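You operate a simulated robot arm through the tools that you are given. There is no shell and no other tool. Be economical: measure what you need, move in short steps, check, and stop when the job is done.

You run a simulated two-armed robot. Do the job below in one go: nothing can be reset, and whatever is moved stays where it is left.

JOB
Hold the orange mug on the top of the sample table steady with one hand, lift the huller bolt out of it with the other and set it down on the top of the sample table. Set down upright: huller bolt.

It is judged by the outcome, as a careful person would: the job done as asked, and still so three seconds after it is handed in. It fails if anything else is knocked over, pushed out of place, dropped, spilled or broken.

ROBOT AND FRAMES
Two 6-joint arms with two-finger parallel grippers on one trunk, on a base that drives. Base frame: it is fixed to the floor where the robot stands at the start and does not move with it; the origin is under the middle of the robot, x ahead of it, y to its left, z up; the surface under the hand at the start is at about z = 0.75. Readings come in m, degrees, newtons and seconds.
The left shoulder is at the start at [-0.089, 0.177, 0.806], the right one opposite. With the tool pointing down near the work surface each hand reaches from about 0.1 to 0.72 m from the robot's upright axis, wherever it stands, measured 20 degrees to its own side. Places, roughly: top of the sample table [0.7, 0.1, 0.8]. Payload 1.57 kg a hand.
Tool frame (each hand has its own): the origin (TCP) lies between the finger pads and is the grasp point; the fingertips stand 0.03 m ahead of it; z points along the fingers, y is the line along which they close. The gripper opens to 0.08 m. The fingers are 0.017 m wide and 0.012 m thick; the gripper's body (0.04 by 0.082 m) begins 0.08 m behind the TCP.
Orientation is that of the tool frame in the base frame, as a unit quaternion [x, y, z, w]. With the fingers straight down and closing along the base's y, the tool's x points along the base's -x, its y along +y and its z along -z.

CONTROLS
- The arms move only by the tool nudge_tool. It takes "left_series", "right_series" or both (then of equal length, played together; a hand with none holds still); each is a list that holds one entry, the list of rows, each a list of 7 numbers: the shift along the tool's x, y, z in m, then the turn, a rotation vector about the tool's x, y, z in degrees, then the finger opening in m, from 0 to 0.08. In form: [[[x, y, z, ax, ay, az, claw], ...]]. A call has 1 to 10 rows; each row is the pose to reach, as a shift and turn from the pose commanded when the call began, along the tool's axes at that moment. Rows are played at 5 a second. More than 0.05 m and 8.6 degrees between two rows, or a gripper value outside its range, and nothing of the call is played. Where a pose cannot be reached the arm comes as near as it can. A force on the tool above 40 N (or 10 N above the force at the start of the call, whichever is more), or a blocked arm, ends the call early, and 0.2 s more pass. The fingers move at their own pace (about 0.072 m/s each) and stop on an object; they squeeze with about 29 N. The grip force told is the motor's: it shows also when the fingers shut on nothing. Time passes only in rows, and 0.2 s behind the last, so rows that repeat a pose let the fingers close. It gives the time, the measured TCP pose, the force on the tool (base axes), the opening and the grip force at its end, in the units of the frame above (readings bear some noise), with the torque about the TCP (base axes, N m) and any sound that the robot's microphone picked up.
- Cameras (640 x 400 px; columns grow to the right, rows downward): "scene" is now at [0.0328, 0.0254, 1.5272]; the picture's right is [0.34, -0.94, 0.00], its down [-0.70, -0.25, -0.66] and it looks along [0.62, 0.22, -0.75] (base axes); focal length 260 px, centre (320, 200). "left" rides on the left gripper at [0.072, 0.007, -0.122] in its tool frame; the picture's right is [-0.09, 1.00, 0.00], its down [-0.84, -0.08, -0.54] and it looks along [-0.54, -0.05, 0.84] (tool axes); focal length 238 px, centre (320, 200). "right" rides on the right gripper at [0.072, -0.007, -0.122] in its tool frame; the picture's right is [0.09, 1.00, 0.00], its down [-0.84, 0.08, -0.54] and it looks along [-0.54, 0.05, 0.84] (tool axes); focal length 238 px, centre (320, 200). There is no depth. A picture from a camera that has moved, and an enlarged one, comes with that camera's place and axes in the base frame and with its lens.
- camera(camera): a new picture of that camera. The clock stands still meanwhile.
- raise_lower(by): slides the trunk up (or, below 0, down) by that many m; the arms and the scene camera ride with it, the base frame stays. It gives what a move gives, with no picture.
- drive_base(legs): drives the robot by 1 to 6 legs, each [ahead, left, turn to the left] in m, m and degrees, along the robot's own axes; the way and the turn of a leg run together, so that a leg with both is an arc; at most 1.5 m and 180 degrees a leg. The arms and the cameras ride along, it lands a little off, and it stops where it bumps. It gives what a move gives.
- head_to(pan, tilt): turns the head with the scene camera to pan (to the left, within 143 degrees either way) and tilt (down, from -29 to 69), counted from straight ahead of the robot. It gives what a move gives.
- enlarge(camera, box): a new picture of the part [left, top, right, bottom] of that camera's present view, enlarged. The clock stands still meanwhile.
- finish_job(): hands the job in; it is judged then, once.

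Go step by step. Nothing tells you exact positions but the pictures and the camera data: compare them with the known pose of the tool, close in by small moves and look again before you grip or let go. The budget is 120 turns and 92 pictures, counting those below and the enlarged ones. Unless the task says otherwise, let go and move clear before handing in, and close with one line.

The tools are called after "Request:" as a command line: name --argument value ..., lists and objects as JSON in quotes. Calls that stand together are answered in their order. nudge_tool: Moves the arms, as the interface text tells. Its arguments: {"type":"object","properties":{"left_series":{"type":"array"},"right_series":{"type":"array"}},"required":[]} The other tools are called the same way: raise_lower (by) slides the trunk up or down; drive_base (legs) drives the base; head_to (pan, tilt) turns the head that bears the scene camera; camera (camera) takes a picture; enlarge (camera, box) takes an enlarged picture of a part of a camera's view; finish_job () hands the job in.

At the start:

```text
t: 0.0
left_position: [0.3768, 0.4316, 1.1225]
left_tool_rot: [0.001, 1.0, 0.0, -0.001]
left_force: [0.1, -0.5, -0.4]
left_moment: [-0.01, 0.02, 0.02]
left_finger_gap: 0.0799
left_grasp_force: 0.0
right_position: [0.4758, 0.0418, 1.0414]
right_tool_rot: [0.0, 1.0, 0.0, 0.0]
right_force: [0.5, -0.1, 0.1]
right_moment: [-0.01, 0.03, -0.01]
right_finger_gap: 0.08
right_grasp_force: 0.1
trunk travel left (down, up): [-0.25, 0.078]
robot x, y, heading: [-0.0003, 0.001, -0.1]
head pan, tilt: [19.6, 48.4]
```

scene: 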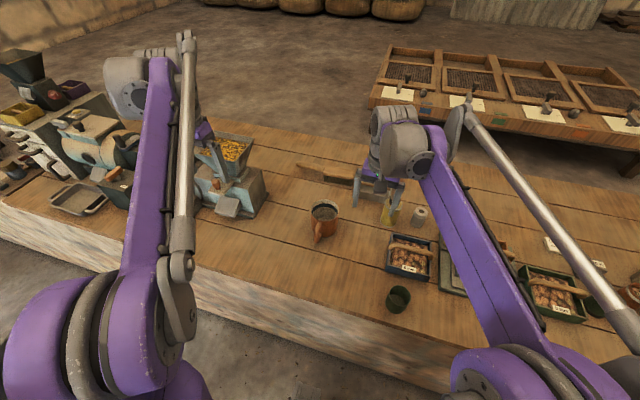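
right: 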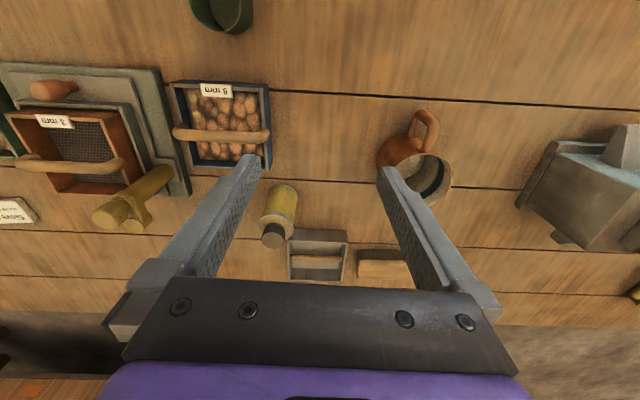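
left: 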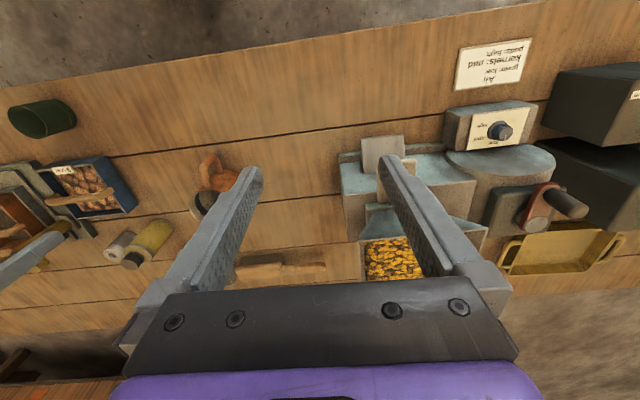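

The orange mug stands near the middle of the table with its handle towards the robot. I'll zoom in to see the bolt inside it.

Request:
enlarge --camera "scene" --box '[270, 150, 450, 262]'

Request:
enlarge --camera "right" --box '[340, 90, 500, 230]'

```text
3.56 times, centred on (360, 206) of scene
camera zoom: at [0.0328, 0.0254, 1.5272], right [0.34, -0.94, 0.0], down [-0.7, -0.25, -0.66], along [0.62, 0.22, -0.75], focal length 925 px, centre (178, 179)
```

zoom: 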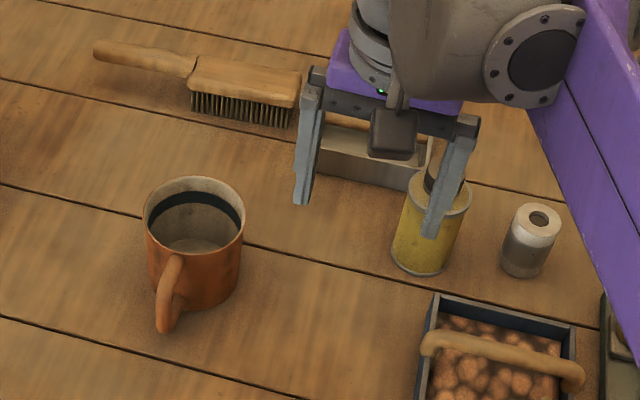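

```text
2.86 times, centred on (420, 160) of right
camera zoom: at [0.4043, 0.0359, 1.1651], right [-0.09, 1.0, 0.0], down [0.84, 0.08, 0.54], along [0.54, 0.05, -0.84], focal length 681 px, centre (34, 314)
```

zoom: 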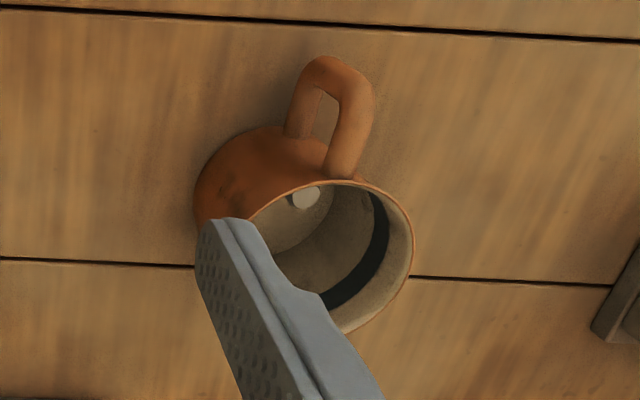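

The mug's rim is around [0.555, 0.2, 0.85] and about 0.09 m wide, which is too wide to grip across. I can see a pale tip near the handle-side wall, so I'll move the right hand's camera over the mug to look straight in.

Request:
nudge_tool --right_series '[[[-0.02, 0.04, 0, 0, 8, 0, 0.08], [-0.04, 0.08, 0, 0, 16, 0, 0.08], [-0.06, 0.12, 0, 0, 24, 0, 0.08], [-0.08, 0.16, 0, 0, 32, 0, 0.08]]]'

Request:
camera --camera "right"

Request:
camera --camera "left"

```text
t: 1.0
left_position: [0.378, 0.432, 1.1211]
left_tool_rot: [0.0, 1.0, 0.0, 0.0]
left_force: [0.1, 0.0, -0.4]
left_moment: [-0.02, 0.0, 0.02]
left_finger_gap: 0.0798
left_grasp_force: 0.1
right_position: [0.4599, 0.1545, 0.9853]
right_tool_rot: [-0.001, 0.963, -0.001, -0.27]
right_force: [0.0, 0.4, 0.5]
right_moment: [-0.02, -0.04, 0.0]
right_finger_gap: 0.0801
right_grasp_force: 0.0
right hand out of reach, approached as far as the arm can: row 2, 3, 4
trunk travel left (down, up): [-0.25, 0.078]
robot x, y, heading: [-0.0023, -0.0027, 0.1]
head pan, tilt: [19.6, 48.4]
```

```text
86 pictures are left
camera right: at [0.4628, 0.1498, 1.1277], right [-0.08, 1.0, 0.05], down [1.0, 0.08, 0.03], along [0.03, 0.05, -1.0], focal length 238 px, centre (320, 200)
```

right: 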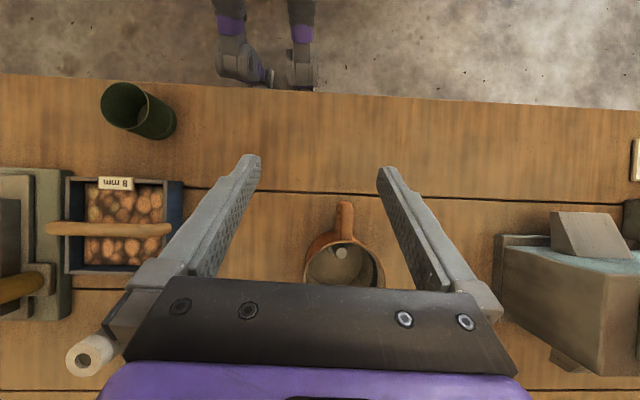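

```text
85 pictures are left
camera left: at [0.3067, 0.4394, 1.2416], right [0.09, 1.0, 0.0], down [0.84, -0.08, 0.54], along [0.54, -0.05, -0.84], focal length 238 px, centre (320, 200)
```

left: 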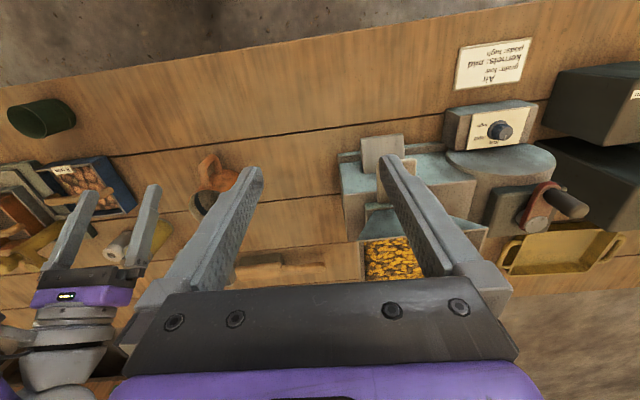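

Request:
enlarge --camera "right" --box '[290, 190, 400, 290]'

```text
4.00 times, centred on (345, 240) of right
camera zoom: at [0.4628, 0.1498, 1.1277], right [-0.08, 1.0, 0.05], down [1.0, 0.08, 0.03], along [0.03, 0.05, -1.0], focal length 953 px, centre (220, 40)
```

zoom: 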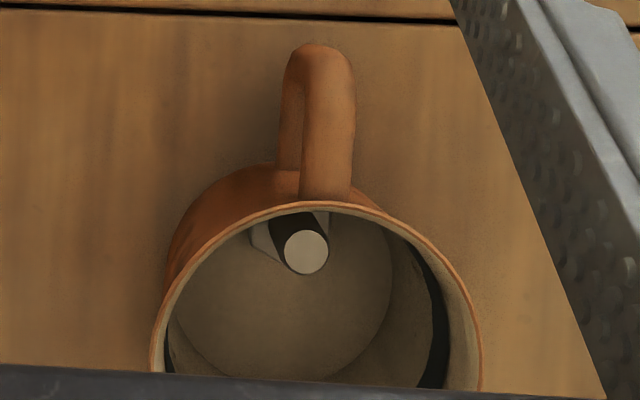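

The bolt stands upright inside, head down, against the handle-side wall at about [0.542, 0.20], with a shaft about 14 mm thick. The handle points straight at the robot along -x. I'll straighten the right hand, then shift the base left so both arms reach comfortably.

Request:
nudge_tool --right_series '[[[0.008, -0.04, -0.013, 0, -8, 0, 0.08], [0.016, -0.08, -0.026, 0, -16, 0, 0.08], [0.024, -0.12, -0.039, 0, -24, 0, 0.08], [0.032, -0.15, -0.051, 0, -31.5, 0, 0.08]]]'

Request:
drive_base --legs '[[0, 0.15, 0]]'

Request:
camera --camera "scene"

Request:
camera --camera "right"

Request:
camera --camera "left"

```text
t: 2.0
left_position: [0.3763, 0.431, 1.1227]
left_tool_rot: [0.0, 1.0, 0.0, 0.0]
left_force: [0.0, 0.4, -0.5]
left_moment: [0.0, -0.02, 0.02]
left_finger_gap: 0.08
left_grasp_force: 0.0
right_position: [0.5243, 0.0221, 1.0609]
right_tool_rot: [-0.001, 1.0, 0.0, -0.004]
right_force: [-0.7, -0.1, 0.6]
right_moment: [0.03, 0.0, 0.0]
right_finger_gap: 0.0798
right_grasp_force: 0.1
right hand out of reach, approached as far as the arm can: row 3, 4
trunk travel left (down, up): [-0.25, 0.078]
robot x, y, heading: [-0.0013, 0.0017, -0.0]
head pan, tilt: [19.6, 48.4]
```

```text
t: 3.9
left_position: [0.3767, 0.5785, 1.1213]
left_tool_rot: [0.0, 1.0, 0.0, -0.001]
left_force: [-0.4, -0.5, 0.2]
left_moment: [0.0, -0.02, 0.03]
left_finger_gap: 0.0802
left_grasp_force: 0.1
right_position: [0.5258, 0.1701, 1.0597]
right_tool_rot: [0.0, 1.0, 0.0, -0.005]
right_force: [-0.1, 0.2, -0.3]
right_moment: [0.02, 0.0, 0.0]
right_finger_gap: 0.0799
right_grasp_force: 0.1
trunk travel left (down, up): [-0.25, 0.078]
robot x, y, heading: [0.0013, 0.1471, -0.2]
head pan, tilt: [19.6, 48.4]
```

```text
83 pictures are left
camera scene: at [0.0328, 0.1718, 1.5272], right [0.34, -0.94, 0.0], down [-0.7, -0.25, -0.66], along [0.62, 0.22, -0.75], focal length 260 px, centre (320, 200)
```

scene: 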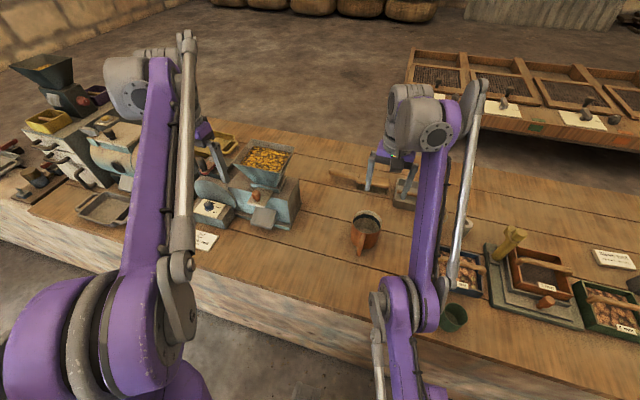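

```text
82 pictures are left
camera right: at [0.4552, 0.1635, 1.1843], right [-0.09, 1.0, 0.0], down [0.84, 0.08, 0.53], along [0.53, 0.05, -0.85], focal length 238 px, centre (320, 200)
```

right: 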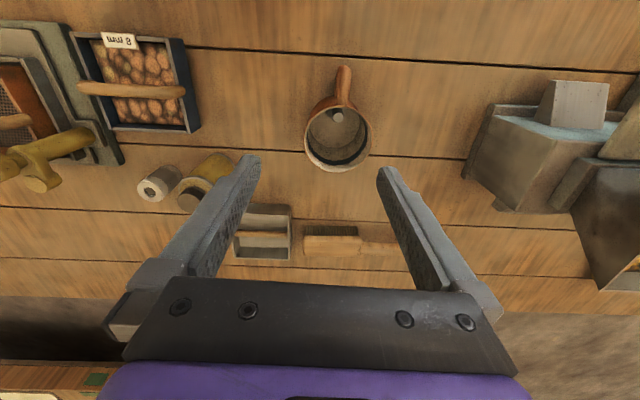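

```text
81 pictures are left
camera left: at [0.3057, 0.5846, 1.2422], right [0.09, 1.0, 0.0], down [0.84, -0.08, 0.54], along [0.54, -0.05, -0.84], focal length 238 px, centre (320, 200)
```

left: 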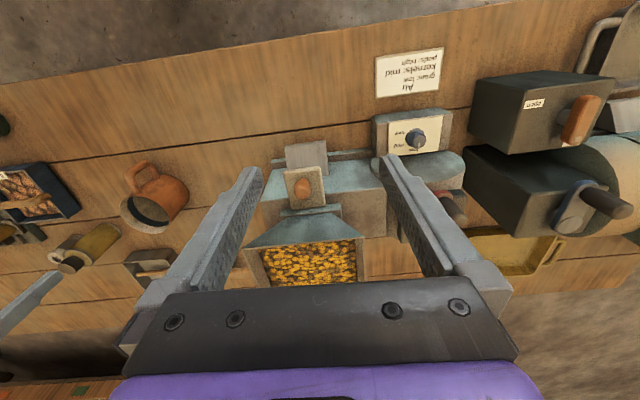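

Request:
enlarge --camera "right" --box '[280, 50, 400, 180]'

Request:
enlarge --camera "left" --box '[90, 140, 220, 250]'

Request:
enlarge --camera "scene" --box '[320, 180, 420, 270]'

```text
3.08 times, centred on (340, 115) of right
camera zoom: at [0.4552, 0.1635, 1.1843], right [-0.09, 1.0, 0.0], down [0.84, 0.08, 0.53], along [0.53, 0.05, -0.85], focal length 733 px, centre (258, 462)
```

zoom: 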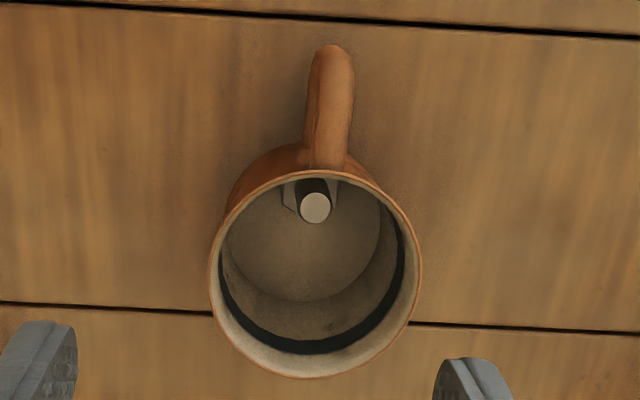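

```text
3.64 times, centred on (155, 195) of left
camera zoom: at [0.3057, 0.5846, 1.2422], right [0.09, 1.0, 0.0], down [0.84, -0.08, 0.54], along [0.54, -0.05, -0.84], focal length 867 px, centre (920, 218)
```

zoom: 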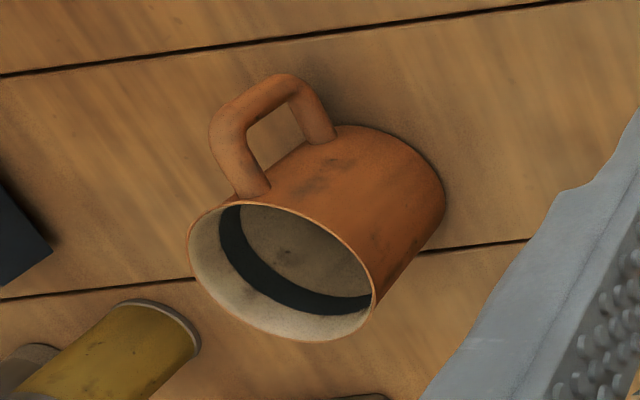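

```text
4.44 times, centred on (370, 225) of scene
camera zoom: at [0.0328, 0.1718, 1.5272], right [0.34, -0.94, 0.0], down [-0.7, -0.25, -0.66], along [0.62, 0.22, -0.75], focal length 1156 px, centre (98, 89)
```

zoom: 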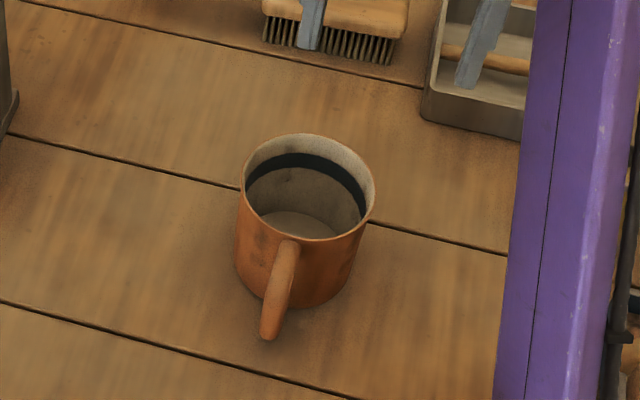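

Triangulating gives the rim centre at about [0.559, 0.199, 0.85] with an outer diameter of about 0.098, and the bolt axis near [0.538, 0.199]. I'll bring the right hand lower and forward so its camera sees more steeply into the mug and I can judge the bolt's height.

Request:
nudge_tool --right_series '[[[-0.02, 0.01, 0.03, 0, 0, 0, 0.08], [-0.04, 0.02, 0.06, 0, 0, 0, 0.08], [-0.06, 0.03, 0.09, 0, 0, 0, 0.08], [-0.075, 0.03, 0.11, 0, 0, 0, 0.08]]]'

Request:
enlarge --camera "right" --box '[220, 0, 420, 130]'

```text
t: 4.9
left_position: [0.3779, 0.5777, 1.1227]
left_tool_rot: [0.001, 1.0, -0.001, 0.001]
left_force: [0.2, -0.4, -0.8]
left_moment: [0.0, 0.01, 0.0]
left_finger_gap: 0.0801
left_grasp_force: 0.1
right_position: [0.6011, 0.1969, 0.949]
right_tool_rot: [0.0, 1.0, 0.0, -0.004]
right_force: [-0.5, 1.1, 0.1]
right_moment: [-0.01, -0.02, 0.0]
right_finger_gap: 0.0797
right_grasp_force: 0.0
trunk travel left (down, up): [-0.25, 0.078]
robot x, y, heading: [-0.0006, 0.1455, -0.2]
head pan, tilt: [19.6, 48.4]
```

```text
3.08 times, centred on (320, 65) of right
camera zoom: at [0.531, 0.1915, 1.074], right [-0.09, 1.0, 0.0], down [0.84, 0.08, 0.53], along [0.53, 0.05, -0.85], focal length 733 px, centre (320, 615)
```

zoom: 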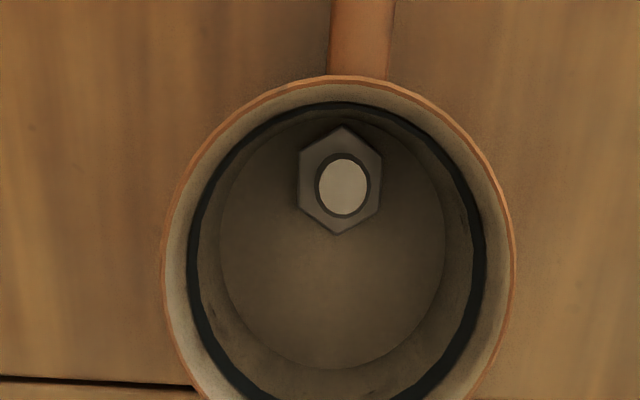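

The bolt stands at about [0.539, 0.1995], hex head down, with its top near z 0.80. The outer bar of the handle is at about x 0.48, z 0.78–0.83. I'll bring the left hand in with its fingers tilted forward about 50°, so it holds the handle from the robot side and stays clear of the right hand.

Request:
nudge_tool --left_series '[[[0.005, -0.033, 0.015, 0, -7.2, 0, 0.05], [0.01, -0.066, 0.03, 0, -14.3, 0, 0.05], [0.015, -0.098, 0.045, 0, -21.4, 0, 0.05], [0.02, -0.13, 0.06, 0, -28.6, 0, 0.05], [0.025, -0.163, 0.075, 0, -35.7, 0, 0.05], [0.03, -0.195, 0.09, 0, -42.8, 0, 0.05], [0.03, -0.228, 0.1, 0, -50, 0, 0.05]]]'

Request:
camera --camera "scene"

Request:
camera --camera "left"

```text
t: 6.5
left_position: [0.3463, 0.3482, 1.0231]
left_tool_rot: [0.0, 0.906, -0.001, 0.424]
left_force: [0.7, 0.7, 0.3]
left_moment: [0.01, 0.0, 0.0]
left_finger_gap: 0.0499
left_grasp_force: 0.0
right_position: [0.5997, 0.1963, 0.9506]
right_tool_rot: [0.0, 1.0, 0.0, -0.006]
right_force: [0.5, -0.3, 0.8]
right_moment: [0.05, -0.04, -0.01]
right_finger_gap: 0.0801
right_grasp_force: 0.1
trunk travel left (down, up): [-0.25, 0.078]
robot x, y, heading: [0.0005, 0.1448, 0.2]
head pan, tilt: [19.6, 48.4]
```

```text
76 pictures are left
camera scene: at [0.0321, 0.1718, 1.5272], right [0.34, -0.94, 0.0], down [-0.7, -0.25, -0.66], along [0.63, 0.22, -0.75], focal length 260 px, centre (320, 200)
```

scene: 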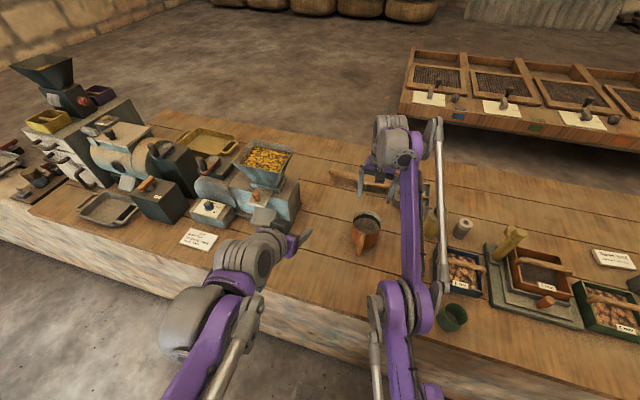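

```text
75 pictures are left
camera left: at [0.2072, 0.3553, 1.0439], right [0.06, 1.0, 0.07], down [0.12, -0.08, 0.99], along [0.99, -0.05, -0.12], focal length 238 px, centre (320, 200)
```

left: 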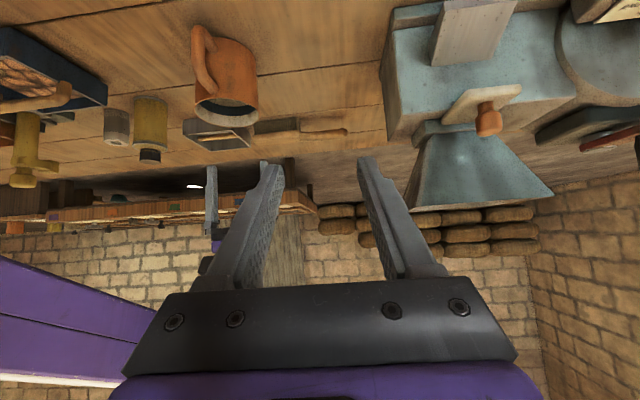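

Request:
nudge_tool --left_series '[[[0.0136, -0.025, 0.023, 0, 0, 0, 0.05], [0.0272, -0.05, 0.046, 0, 0, 0, 0.05], [0.0408, -0.075, 0.069, 0, 0, 0, 0.05], [0.0545, -0.1, 0.092, 0, 0, 0, 0.05], [0.068, -0.125, 0.115, 0, 0, 0, 0.05], [0.0817, -0.1497, 0.138, 0, 0, 0, 0.05]]]'

Request:
camera --camera "left"

Request:
enlarge --camera "scene" --box '[240, 120, 480, 270]'

```text
t: 7.9
left_position: [0.403, 0.1993, 0.87]
left_tool_rot: [0.0, 0.907, 0.0, 0.422]
left_force: [-0.2, 0.1, 0.2]
left_moment: [0.01, 0.0, 0.01]
left_finger_gap: 0.0499
left_grasp_force: 0.1
right_position: [0.6019, 0.1966, 0.951]
right_tool_rot: [0.0, 1.0, 0.0, -0.005]
right_force: [0.0, -1.2, -0.1]
right_moment: [0.0, 0.0, 0.0]
right_finger_gap: 0.0802
right_grasp_force: 0.1
trunk travel left (down, up): [-0.25, 0.078]
robot x, y, heading: [-0.0014, 0.1466, -0.0]
head pan, tilt: [19.6, 48.4]
```

```text
74 pictures are left
camera left: at [0.2628, 0.2053, 0.8914], right [0.06, 1.0, 0.07], down [0.12, -0.08, 0.99], along [0.99, -0.05, -0.13], focal length 238 px, centre (320, 200)
```

left: 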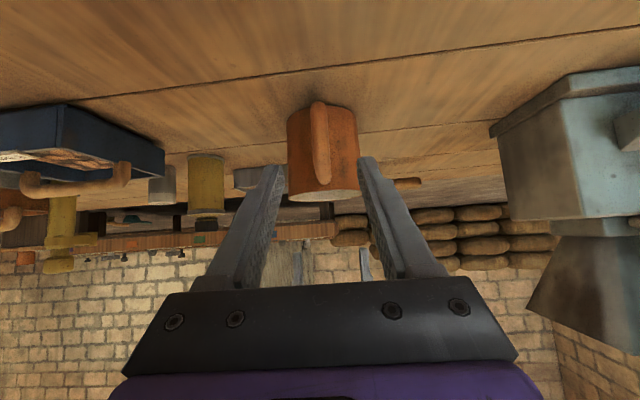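

```text
2.67 times, centred on (360, 195) of scene
camera zoom: at [0.0341, 0.1708, 1.5272], right [0.34, -0.94, 0.0], down [-0.71, -0.25, -0.66], along [0.62, 0.22, -0.75], focal length 693 px, centre (213, 213)
```

zoom: 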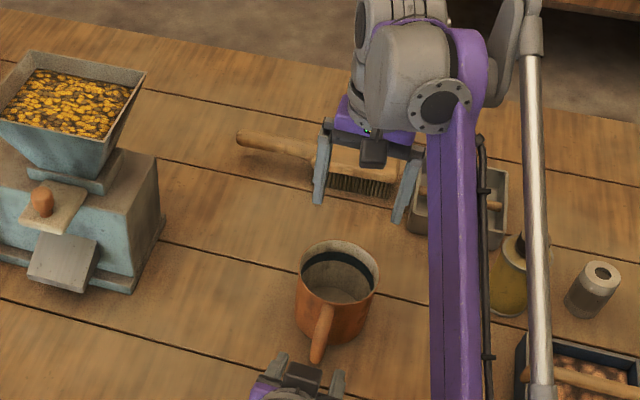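

Request:
nudge_tool --left_series '[[[0, 0, 0.03, 0, 0, 0, 0.05], [0, -0.0005, 0.055, 0, 0, 0, 0.05], [0.001, -0.0005, 0.075, 0, 0, 0, 0.05], [0.001, -0.0005, 0.086, 0, 0, 0, 0.05]]]'

Request:
camera --camera "left"

Request:
enlarge --camera "scene" --box '[310, 190, 420, 270]'

```text
t: 8.9
left_position: [0.4662, 0.2003, 0.814]
left_tool_rot: [0.001, 0.906, 0.0, 0.423]
left_force: [-0.6, -0.5, -0.3]
left_moment: [-0.01, 0.0, -0.03]
left_finger_gap: 0.0501
left_grasp_force: 0.0
right_position: [0.6, 0.1974, 0.9509]
right_tool_rot: [0.0, 1.0, 0.0, -0.004]
right_force: [0.3, 0.0, -0.2]
right_moment: [0.0, -0.02, -0.01]
right_finger_gap: 0.0803
right_grasp_force: 0.0
trunk travel left (down, up): [-0.25, 0.078]
robot x, y, heading: [-0.0014, 0.1463, 0.1]
head pan, tilt: [19.6, 48.4]
```

```text
72 pictures are left
camera left: at [0.3267, 0.2073, 0.8368], right [0.06, 1.0, 0.07], down [0.12, -0.08, 0.99], along [0.99, -0.05, -0.13], focal length 238 px, centre (320, 200)
```

left: 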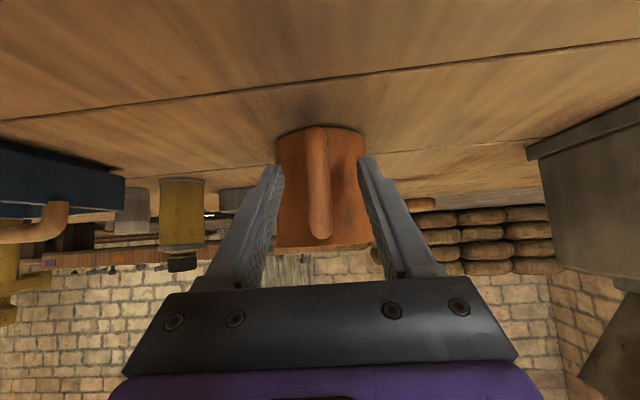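

```text
5.00 times, centred on (365, 230) of scene
camera zoom: at [0.033, 0.1715, 1.5272], right [0.34, -0.94, 0.0], down [-0.7, -0.25, -0.66], along [0.62, 0.22, -0.75], focal length 1300 px, centre (95, 50)
```

zoom: 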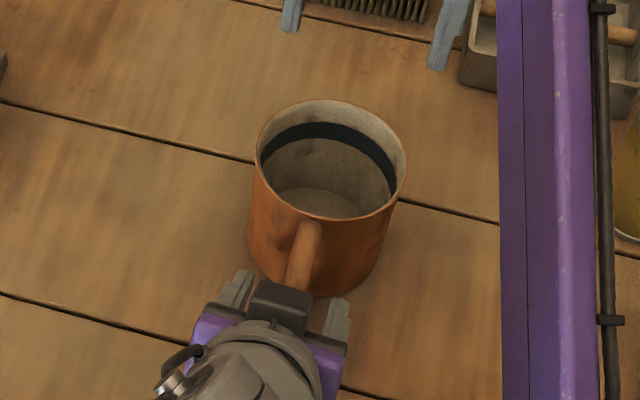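

The left fingers straddle the handle and are about 1 mm off centre. I'll correct that and close gently.

Request:
nudge_tool --left_series '[[[0, -0.001, 0.004, 0, 0, 0, 0.05], [0, -0.001, 0.004, 0, 0, 0, 0.035], [0, -0.001, 0.004, 0, 0, 0, 0.026]]]'

Request:
enlarge --camera "left" --box '[240, 110, 400, 260]'

```text
t: 9.7
left_position: [0.4689, 0.1985, 0.8133]
left_tool_rot: [0.0, 0.906, 0.0, 0.422]
left_force: [-0.3, -0.8, 0.7]
left_moment: [0.0, 0.02, 0.03]
left_finger_gap: 0.0259
left_grasp_force: 0.1
right_position: [0.6007, 0.198, 0.9492]
right_tool_rot: [-0.001, 1.0, -0.001, -0.005]
right_force: [-0.7, -0.2, 0.0]
right_moment: [-0.02, 0.04, 0.02]
right_finger_gap: 0.0799
right_grasp_force: 0.0
trunk travel left (down, up): [-0.25, 0.078]
robot x, y, heading: [-0.0006, 0.1461, 0.1]
head pan, tilt: [19.6, 48.4]
```

```text
2.67 times, centred on (320, 185) of left
camera zoom: at [0.3291, 0.2063, 0.8341], right [0.06, 1.0, 0.07], down [0.12, -0.08, 0.99], along [0.99, -0.05, -0.13], focal length 636 px, centre (320, 240)
```

zoom: 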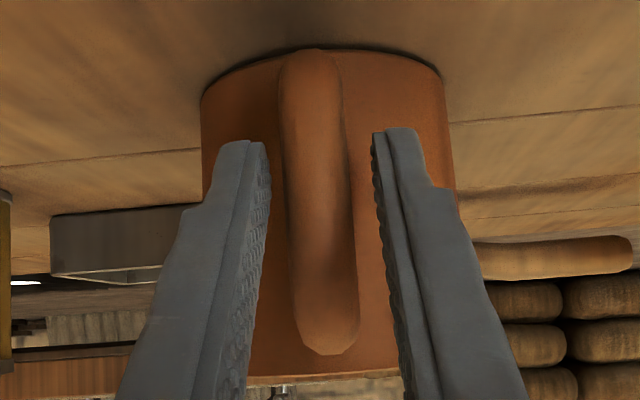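

Request:
nudge_tool --left_series '[[[0, -0.0008, 0, 0, 0, 0, 0.02], [0, -0.0008, 0, 0, 0, 0, 0.017], [0, -0.0008, 0, 0, 0, 0, 0.015], [0, -0.0008, 0, 0, 0, 0, 0.012], [0, -0.0008, 0, 0, 0, 0, 0.008]]]'

Request:
enlarge --camera "left" --box '[240, 110, 400, 260]'

Request:
enlarge --camera "right" --box '[220, 0, 420, 130]'

```text
t: 10.9
left_position: [0.4682, 0.1988, 0.8115]
left_tool_rot: [0.001, 0.906, 0.0, 0.423]
left_force: [0.1, 0.4, 0.5]
left_moment: [-0.01, -0.01, 0.01]
left_finger_gap: 0.0149
left_grasp_force: 29.4
right_position: [0.6005, 0.1971, 0.951]
right_tool_rot: [0.0, 1.0, 0.0, -0.005]
right_force: [0.4, -0.8, 0.2]
right_moment: [0.01, -0.02, 0.0]
right_finger_gap: 0.08
right_grasp_force: 0.1
trunk travel left (down, up): [-0.25, 0.078]
robot x, y, heading: [0.0037, 0.1478, 0.1]
head pan, tilt: [19.6, 48.4]
```

```text
2.67 times, centred on (320, 185) of left
camera zoom: at [0.3289, 0.205, 0.8336], right [0.06, 1.0, 0.07], down [0.12, -0.08, 0.99], along [0.99, -0.05, -0.13], focal length 636 px, centre (320, 240)
```

zoom: 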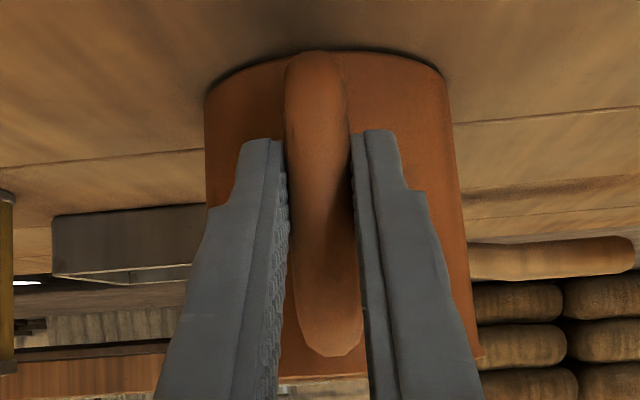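

```text
3.08 times, centred on (320, 65) of right
camera zoom: at [0.5305, 0.1917, 1.0746], right [-0.09, 1.0, 0.0], down [0.84, 0.08, 0.53], along [0.53, 0.05, -0.85], focal length 733 px, centre (320, 615)
```

zoom: 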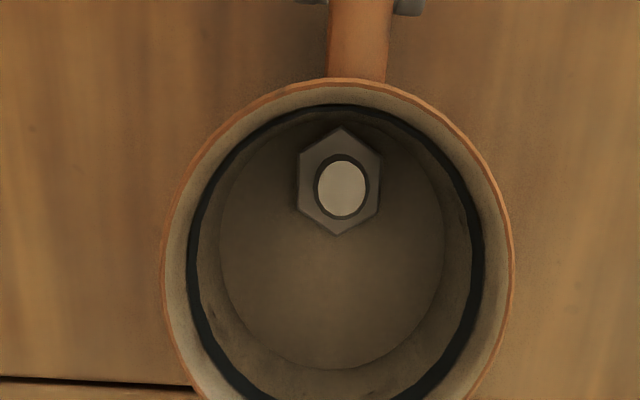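

The handle is held (29 N), and the mug and bolt haven't moved. Next I'll place the right hand above the bolt with a narrowed opening.

Request:
nudge_tool --right_series '[[[0.02, 0.001, 0.01, 0, -0.2, 0, 0.06], [0.04, 0.002, 0.025, 0, -0.4, 0, 0.045], [0.0615, 0.0024, 0.045, 0, -0.6, 0, 0.038], [0.0615, 0.0024, 0.045, 0, -0.6, 0, 0.038]]]'

Request:
camera --camera "right"

Request:
enlarge --camera "scene" --box '[300, 150, 440, 270]'

```text
t: 11.9
left_position: [0.4678, 0.1973, 0.8122]
left_tool_rot: [0.0, 0.906, -0.001, 0.423]
left_force: [0.3, 0.3, -0.7]
left_moment: [-0.02, 0.03, 0.02]
left_finger_gap: 0.0153
left_grasp_force: 28.8
right_position: [0.5683, 0.2107, 0.9315]
right_tool_rot: [0.001, 1.0, -0.001, 0.0]
right_force: [-0.3, 0.3, -0.7]
right_moment: [-0.02, -0.01, -0.01]
right_finger_gap: 0.038
right_grasp_force: 0.1
right hand out of reach, approached as far as the arm can: row 2, 3, 4
trunk travel left (down, up): [-0.25, 0.078]
robot x, y, heading: [0.003, 0.1479, -0.4]
head pan, tilt: [19.6, 48.4]
```

```text
67 pictures are left
camera right: at [0.4967, 0.2042, 1.055], right [-0.09, 1.0, 0.0], down [0.84, 0.08, 0.54], along [0.54, 0.05, -0.84], focal length 238 px, centre (320, 200)
```

right: 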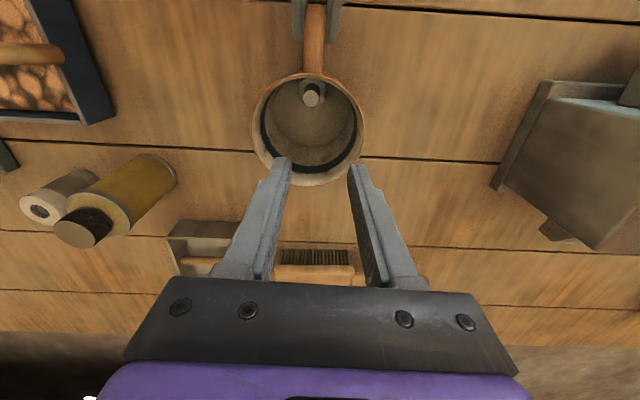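

```text
3.33 times, centred on (370, 210) of scene
camera zoom: at [0.0328, 0.1715, 1.5272], right [0.34, -0.94, 0.0], down [-0.7, -0.25, -0.66], along [0.62, 0.22, -0.75], focal length 867 px, centre (153, 167)
```

zoom: 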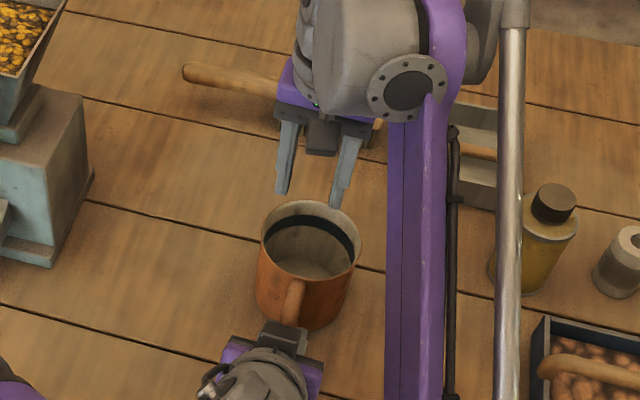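

The right arm reports that pose as out of reach and stopped short. I'll probe with small moves to find which direction is limited.

Request:
nudge_tool --right_series '[[[0, -0.01, -0.03, 0, 0, 0, 0.038], [0.015, -0.01, -0.03, 0, 0, 0, 0.038], [0.03, -0.01, -0.03, 0, 0, 0, 0.038]]]'

Request:
camera --camera "scene"

```text
t: 12.7
left_position: [0.4681, 0.1982, 0.812]
left_tool_rot: [0.0, 0.906, 0.0, 0.423]
left_force: [1.0, 0.7, 0.3]
left_moment: [-0.03, 0.04, -0.03]
left_finger_gap: 0.0152
left_grasp_force: 28.7
right_position: [0.5386, 0.1998, 0.9621]
right_tool_rot: [0.0, 1.0, 0.0, 0.0]
right_force: [-0.2, -0.4, 0.4]
right_moment: [-0.01, -0.03, 0.04]
right_finger_gap: 0.038
right_grasp_force: 0.0
trunk travel left (down, up): [-0.25, 0.078]
robot x, y, heading: [-0.0005, 0.1479, -0.1]
head pan, tilt: [19.6, 48.4]
```

```text
65 pictures are left
camera scene: at [0.0327, 0.1715, 1.5272], right [0.34, -0.94, 0.0], down [-0.7, -0.25, -0.66], along [0.62, 0.22, -0.75], focal length 260 px, centre (320, 200)
```

scene: 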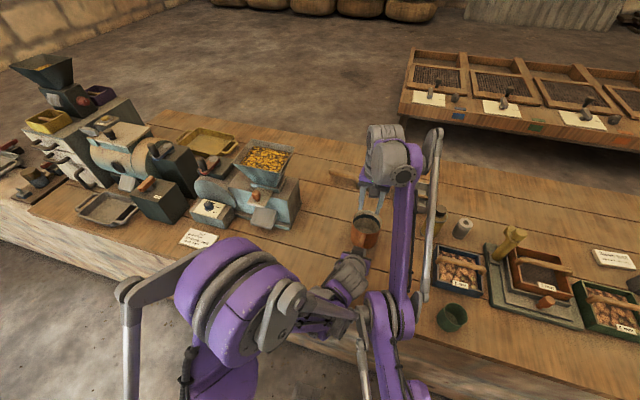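

It can reach straight above the bolt at z 0.962. I'll try descending a little.

Request:
nudge_tool --right_series '[[[0, 0, 0.015, 0, 0, 0, 0.038], [0, 0, 0.03, 0, 0, 0, 0.038], [0, 0, 0.045, 0, 0, 0, 0.038]]]'

Request:
camera --camera "right"

```text
t: 13.5
left_position: [0.4673, 0.1981, 0.8128]
left_tool_rot: [0.0, 0.906, 0.0, 0.423]
left_force: [-0.6, 0.6, 0.1]
left_moment: [0.0, 0.0, 0.0]
left_finger_gap: 0.0149
left_grasp_force: 28.8
right_position: [0.5597, 0.2063, 0.9407]
right_tool_rot: [0.0, 1.0, -0.001, 0.0]
right_force: [0.0, -0.7, -1.1]
right_moment: [0.01, -0.02, 0.03]
right_finger_gap: 0.0379
right_grasp_force: 0.1
right hand out of reach, approached as far as the arm can: row 1, 2, 3
trunk travel left (down, up): [-0.25, 0.078]
robot x, y, heading: [-0.0028, 0.144, -0.1]
head pan, tilt: [19.6, 48.4]
```

```text
64 pictures are left
camera right: at [0.4882, 0.2018, 1.0644], right [-0.09, 1.0, 0.0], down [0.84, 0.08, 0.54], along [0.54, 0.05, -0.84], focal length 238 px, centre (320, 200)
```

right: 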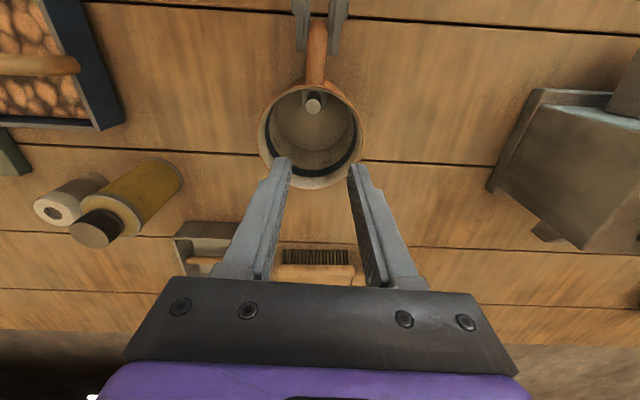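

The right elbow seems to have passed through straight during the first stretch, so it now bends the wrong way and can't fold in. I'll lift the hand clear, stretch it out over the table and see whether the elbow comes back.

Request:
nudge_tool --right_series '[[[0, 0, -0.04, 0, 0, 0, 0.038], [0, 0, -0.08, 0, 0, 0, 0.038], [0, 0, -0.12, 0, 0, 0, 0.038], [-0.04, 0, -0.14, 0, 0, 0, 0.038], [-0.08, 0, -0.16, 0, 0, 0, 0.038], [-0.12, 0, -0.18, 0, 0, 0, 0.038], [-0.16, 0, -0.2, 0, 0, 0, 0.038], [-0.2, 0, -0.22, 0, 0, 0, 0.038], [-0.24, 0, -0.24, 0, 0, 0, 0.038]]]'

Request:
camera --camera "scene"

```text
t: 15.5
left_position: [0.4686, 0.1982, 0.8126]
left_tool_rot: [0.0, 0.906, 0.0, 0.422]
left_force: [-0.1, 0.1, -0.3]
left_moment: [-0.01, 0.0, -0.01]
left_finger_gap: 0.0151
left_grasp_force: 29.3
right_position: [0.5799, 0.172, 1.0554]
right_tool_rot: [0.0, 1.0, 0.0, 0.0]
right_force: [-0.3, 0.4, -0.3]
right_moment: [0.02, 0.01, -0.02]
right_finger_gap: 0.038
right_grasp_force: 0.1
right hand out of reach, approached as far as the arm can: row 4, 5, 6, 7, 8, 9
trunk travel left (down, up): [-0.25, 0.078]
robot x, y, heading: [-0.0019, 0.1453, 0.0]
head pan, tilt: [19.6, 48.4]
```

```text
63 pictures are left
camera scene: at [0.0328, 0.1717, 1.5272], right [0.34, -0.94, 0.0], down [-0.7, -0.25, -0.66], along [0.62, 0.22, -0.75], focal length 260 px, centre (320, 200)
```

scene: 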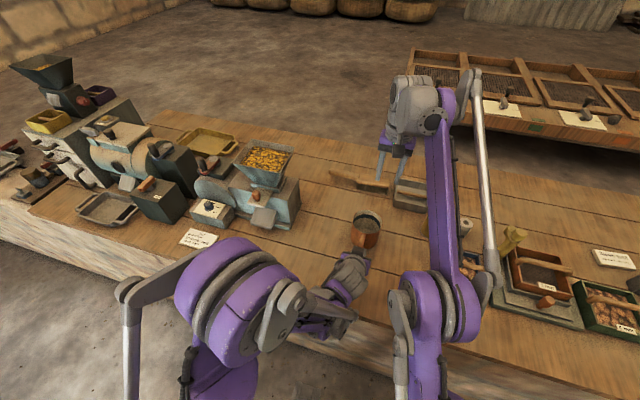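

Request:
nudge_tool --right_series '[[[0.03, -0.02, 0, 0, 0, 0, 0.038], [0.06, -0.04, 0, 0, 0, 0, 0.038], [0.09, -0.06, 0, 0, 0, 0, 0.038], [0.12, -0.08, 0, 0, 0, 0, 0.038], [0.15, -0.1, 0, 0, 0, 0, 0.038]]]'

Request:
camera --camera "scene"

```text
t: 16.7
left_position: [0.468, 0.198, 0.8121]
left_tool_rot: [0.0, 0.906, 0.0, 0.422]
left_force: [-0.5, -1.0, 0.2]
left_moment: [-0.03, 0.03, -0.04]
left_finger_gap: 0.015
left_grasp_force: 28.9
right_position: [0.5386, 0.105, 1.0847]
right_tool_rot: [0.0, 1.0, -0.001, 0.0]
right_force: [0.2, 0.3, 0.3]
right_moment: [0.0, 0.02, 0.01]
right_finger_gap: 0.0378
right_grasp_force: 0.2
right hand out of reach, approached as far as the arm can: row 2, 3, 4, 5
trunk travel left (down, up): [-0.25, 0.078]
robot x, y, heading: [-0.0015, 0.1449, 0.2]
head pan, tilt: [19.6, 48.4]
```

```text
62 pictures are left
camera scene: at [0.0327, 0.1714, 1.5272], right [0.34, -0.94, 0.0], down [-0.7, -0.25, -0.66], along [0.62, 0.22, -0.75], focal length 260 px, centre (320, 200)
```

scene: 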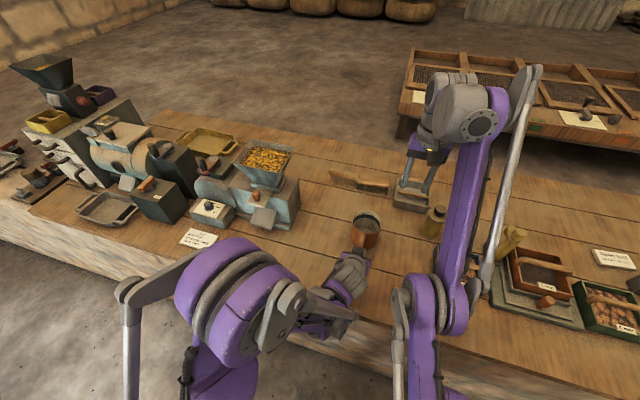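

Request:
nudge_tool --right_series '[[[-0.02, 0.03, 0, 0, 8, 0, 0.038], [-0.04, 0.06, 0, 0, 16, 0, 0.038], [-0.06, 0.09, 0, 0, 24, 0, 0.038], [-0.08, 0.12, 0, 0, 32, 0, 0.038], [-0.12, 0.12, 0, 0, 40, 0, 0.038]]]'

Request:
camera --camera "scene"

```text
t: 17.6
left_position: [0.467, 0.1988, 0.8126]
left_tool_rot: [0.001, 0.906, -0.001, 0.423]
left_force: [1.6, -0.1, 0.8]
left_moment: [-0.11, -0.09, 0.06]
left_finger_gap: 0.0153
left_grasp_force: 28.9
right_position: [0.5041, 0.1712, 1.0372]
right_tool_rot: [0.003, 0.979, 0.002, -0.205]
right_force: [7.7, 17.0, -17.5]
right_moment: [-2.49, 0.83, -0.32]
right_finger_gap: 0.0379
right_grasp_force: 0.0
right hand out of reach, approached as far as the arm can: row 1, 2, 3, 4
trunk travel left (down, up): [-0.25, 0.078]
robot x, y, heading: [0.0015, 0.1431, 0.0]
head pan, tilt: [19.6, 48.4]
stopped in row 4 (right hand): the force on the tool passed its limit at 128 N (the readings are from after the stop); the commanded pose is now the measured one
```

```text
61 pictures are left
camera scene: at [0.033, 0.1718, 1.5272], right [0.34, -0.94, 0.0], down [-0.7, -0.25, -0.66], along [0.62, 0.22, -0.75], focal length 260 px, centre (320, 200)
```

scene: 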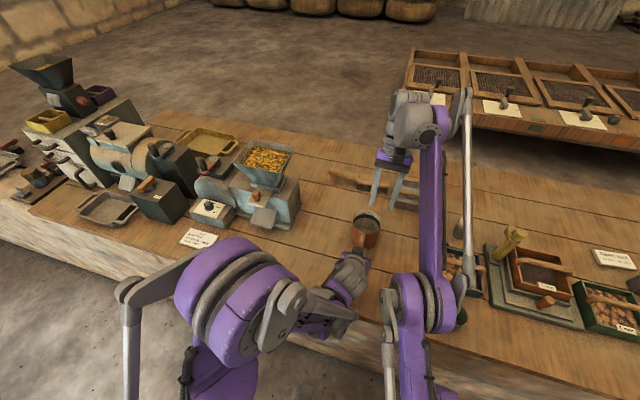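

The right elbow, which is low, bumped the left arm, though the mug looks undisturbed. I'll move the right arm away, then free the left so I can sort out the right elbow safely.

Request:
nudge_tool --right_series '[[[0.0, -0.025, 0, 0, -6, 0, 0.038], [0.0, -0.05, 0, 0, -12, 0, 0.038], [0.0, -0.07, 0, 0, -18, 0, 0.038]]]'

Request:
enlarge --camera "scene" --box '[240, 180, 480, 400]'

Request:
enlarge --camera "left" --box '[240, 110, 400, 260]'

```text
t: 17.9
left_position: [0.4673, 0.199, 0.812]
left_tool_rot: [0.0, 0.906, 0.0, 0.424]
left_force: [-2.0, 0.1, 0.1]
left_moment: [0.01, 0.0, -0.02]
left_finger_gap: 0.0151
left_grasp_force: 28.6
right_position: [0.5025, 0.1683, 1.0377]
right_tool_rot: [0.004, 0.98, 0.003, -0.2]
right_force: [1.5, 1.8, -5.0]
right_moment: [-0.16, 0.2, 0.01]
right_finger_gap: 0.0378
right_grasp_force: 0.1
trunk travel left (down, up): [-0.25, 0.078]
robot x, y, heading: [-0.005, 0.1463, -0.3]
head pan, tilt: [19.6, 48.4]
stopped in row 1 (right hand): the force on the tool passed its limit at 57 N (the readings are from after the stop); the commanded pose is now the measured one
```

```text
1.82 times, centred on (360, 290) of scene
camera zoom: at [0.0326, 0.1715, 1.5272], right [0.34, -0.94, 0.0], down [-0.7, -0.25, -0.66], along [0.62, 0.22, -0.75], focal length 473 px, centre (247, 36)
```

zoom: 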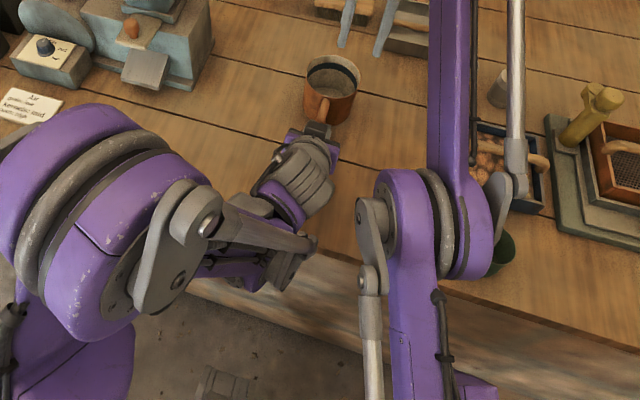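

```text
2.67 times, centred on (320, 185) of left
camera zoom: at [0.3285, 0.2051, 0.8337], right [0.06, 1.0, 0.07], down [0.12, -0.08, 0.99], along [0.99, -0.05, -0.13], focal length 636 px, centre (320, 240)
```

zoom: 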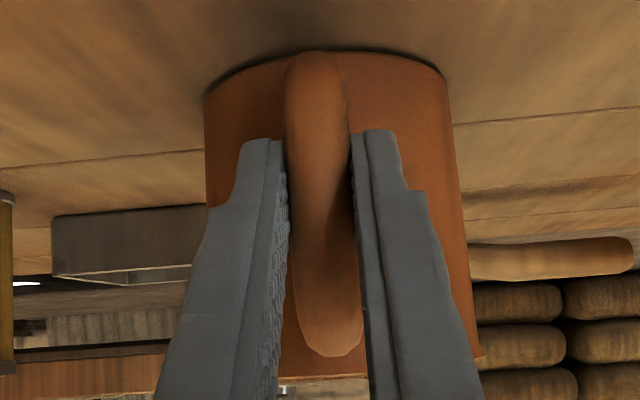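

Request:
nudge_tool --right_series '[[[0.0, -0.005, -0.005, 0, -1, 0, 0.038], [0.0, -0.01, -0.01, 0, -2, 0, 0.038], [0.0, -0.015, -0.015, 0, -3, 0, 0.038]]]'

Request:
enlarge --camera "scene" --box '[240, 50, 540, 400]'

```text
t: 18.7
left_position: [0.469, 0.1987, 0.8121]
left_tool_rot: [0.0, 0.906, 0.0, 0.422]
left_force: [0.3, 0.3, 1.9]
left_moment: [0.01, -0.11, 0.01]
left_finger_gap: 0.0153
left_grasp_force: 29.0
right_position: [0.5094, 0.1527, 1.052]
right_tool_rot: [0.005, 0.985, 0.004, -0.173]
right_force: [-0.5, 0.4, 0.1]
right_moment: [-0.01, 0.01, -0.01]
right_finger_gap: 0.0381
right_grasp_force: 0.1
trunk travel left (down, up): [-0.25, 0.078]
robot x, y, heading: [-0.0019, 0.1448, -0.2]
head pan, tilt: [19.6, 48.4]
```

```text
1.14 times, centred on (390, 225) of scene
camera zoom: at [0.0326, 0.1715, 1.5272], right [0.34, -0.94, 0.0], down [-0.7, -0.25, -0.66], along [0.62, 0.22, -0.75], focal length 297 px, centre (240, 171)
```

zoom: 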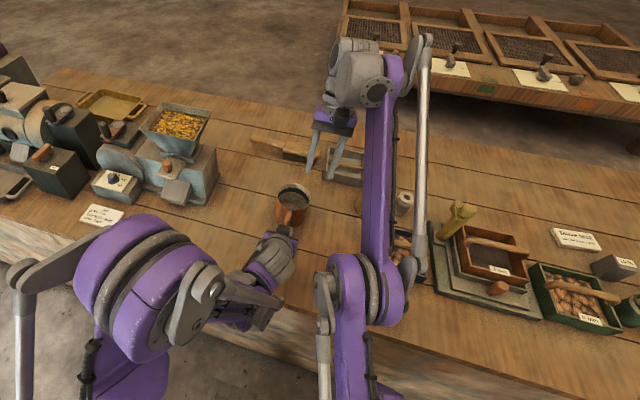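

Request:
nudge_tool --right_series '[[[0.01, -0.005, -0.003, 0, -2, 0, 0.038], [0.02, -0.01, -0.006, 0, -4, 0, 0.038], [0.03, -0.02, -0.009, 0, -6, 0, 0.038], [0.04, -0.03, -0.012, 0, -8, 0, 0.038], [0.05, -0.04, -0.015, 0, -10, 0, 0.038]]]'

Request:
camera --camera "scene"

```text
t: 19.4
left_position: [0.4669, 0.1978, 0.8124]
left_tool_rot: [-0.001, 0.906, 0.001, 0.423]
left_force: [-0.5, 0.3, 0.6]
left_moment: [-0.03, 0.06, -0.03]
left_finger_gap: 0.0152
left_grasp_force: 28.3
right_position: [0.4892, 0.1389, 1.0683]
right_tool_rot: [0.007, 0.992, 0.005, -0.127]
right_force: [2.0, -0.3, -3.1]
right_moment: [-0.06, 0.1, 0.02]
right_finger_gap: 0.0379
right_grasp_force: 0.1
trunk travel left (down, up): [-0.25, 0.078]
robot x, y, heading: [-0.0019, 0.1431, -0.2]
head pan, tilt: [19.6, 48.4]
stopped in row 3 (right hand): the force on the tool passed its limit at 48 N (the readings are from after the stop); the commanded pose is now the measured one
```

```text
57 pictures are left
camera scene: at [0.0327, 0.1714, 1.5272], right [0.34, -0.94, 0.0], down [-0.7, -0.25, -0.66], along [0.62, 0.22, -0.75], focal length 260 px, centre (320, 200)
```

scene: 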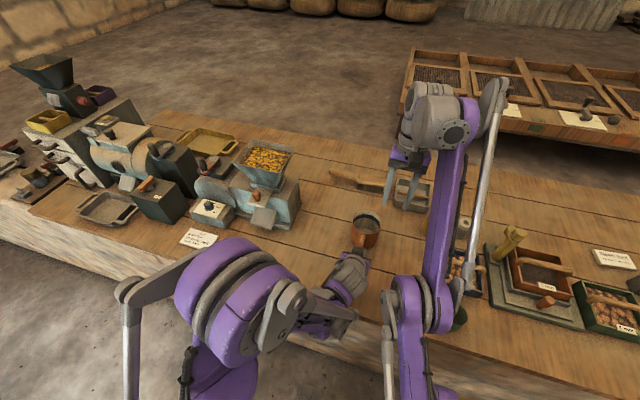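

The hand is now inside its earlier inner limit, so the elbow may have flipped back. I'll continue inward slowly.

Request:
nudge_tool --right_series '[[[0.006, -0.004, -0.002, 0, -1.5, 0, 0.038], [0.012, -0.008, -0.004, 0, -3, 0, 0.038], [0.018, -0.012, -0.006, 0, -4.5, 0, 0.038], [0.024, -0.016, -0.008, 0, -6, 0, 0.038], [0.03, -0.02, -0.01, 0, -7.5, 0, 0.038], [0.036, -0.024, -0.012, 0, -9, 0, 0.038], [0.042, -0.028, -0.014, 0, -10.5, 0, 0.038], [0.048, -0.032, -0.016, 0, -12, 0, 0.038], [0.054, -0.036, -0.018, 0, -13.5, 0, 0.038], [0.06, -0.04, -0.02, 0, -14.6, 0, 0.038]]]'

Request:
camera --camera "scene"

```text
t: 21.6
left_position: [0.4677, 0.1979, 0.8111]
left_tool_rot: [0.0, 0.906, 0.0, 0.423]
left_force: [0.1, 0.6, 0.3]
left_moment: [0.0, -0.02, 0.01]
left_finger_gap: 0.0149
left_grasp_force: 28.9
right_position: [0.5141, 0.1216, 1.1371]
right_tool_rot: [0.007, 1.0, 0.003, -0.002]
right_force: [0.2, 0.1, 0.0]
right_moment: [-0.01, -0.03, -0.01]
right_finger_gap: 0.0381
right_grasp_force: 0.0
right hand out of reach, approached as far as the arm can: row 2, 3, 4, 5, 6, 7, 8, 9, 10
trunk travel left (down, up): [-0.25, 0.078]
robot x, y, heading: [0.0019, 0.1457, -0.3]
head pan, tilt: [19.6, 48.4]
```

```text
56 pictures are left
camera scene: at [0.0326, 0.1715, 1.5272], right [0.34, -0.94, 0.0], down [-0.7, -0.25, -0.66], along [0.62, 0.22, -0.75], focal length 260 px, centre (320, 200)
```

scene: 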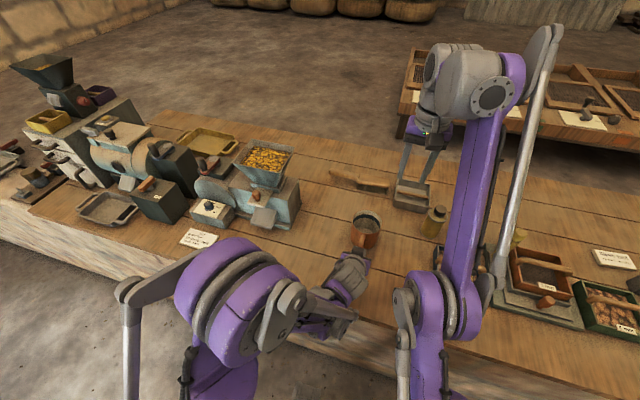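

It's still bending the wrong way. The wrist's fold limit is what holds the hand out. At full stretch a downward sweep should bend the elbow upward again, so I'll stretch out high and sweep down just beyond reach.

Request:
nudge_tool --right_series '[[[-0.03, -0.03, -0.03, 0, 0, 0, 0.038], [-0.07, -0.05, -0.04, 0, 0, 0, 0.038], [-0.11, -0.07, -0.04, 0, 0, 0, 0.038], [-0.15, -0.07, -0.02, 0, 0, 0, 0.038], [-0.17, -0.07, 0.02, 0, 0, 0, 0.038], [-0.18, -0.07, 0.06, 0, 0, 0, 0.038], [-0.19, -0.07, 0.1, 0, 0, 0, 0.038], [-0.19, -0.07, 0.14, 0, 0, 0, 0.038], [-0.18, -0.07, 0.18, 0, 0, 0, 0.038], [-0.15, -0.07, 0.2, 0, 0, 0, 0.038]]]'

Request:
camera --camera "scene"

```text
refused: row 1 steps farther than a row can; nothing moved
```

```text
55 pictures are left
camera scene: at [0.0326, 0.1715, 1.5272], right [0.34, -0.94, 0.0], down [-0.7, -0.25, -0.66], along [0.62, 0.22, -0.75], focal length 260 px, centre (320, 200)
```

scene: 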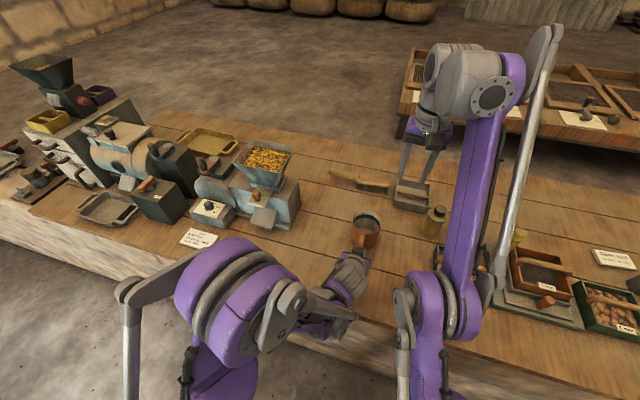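

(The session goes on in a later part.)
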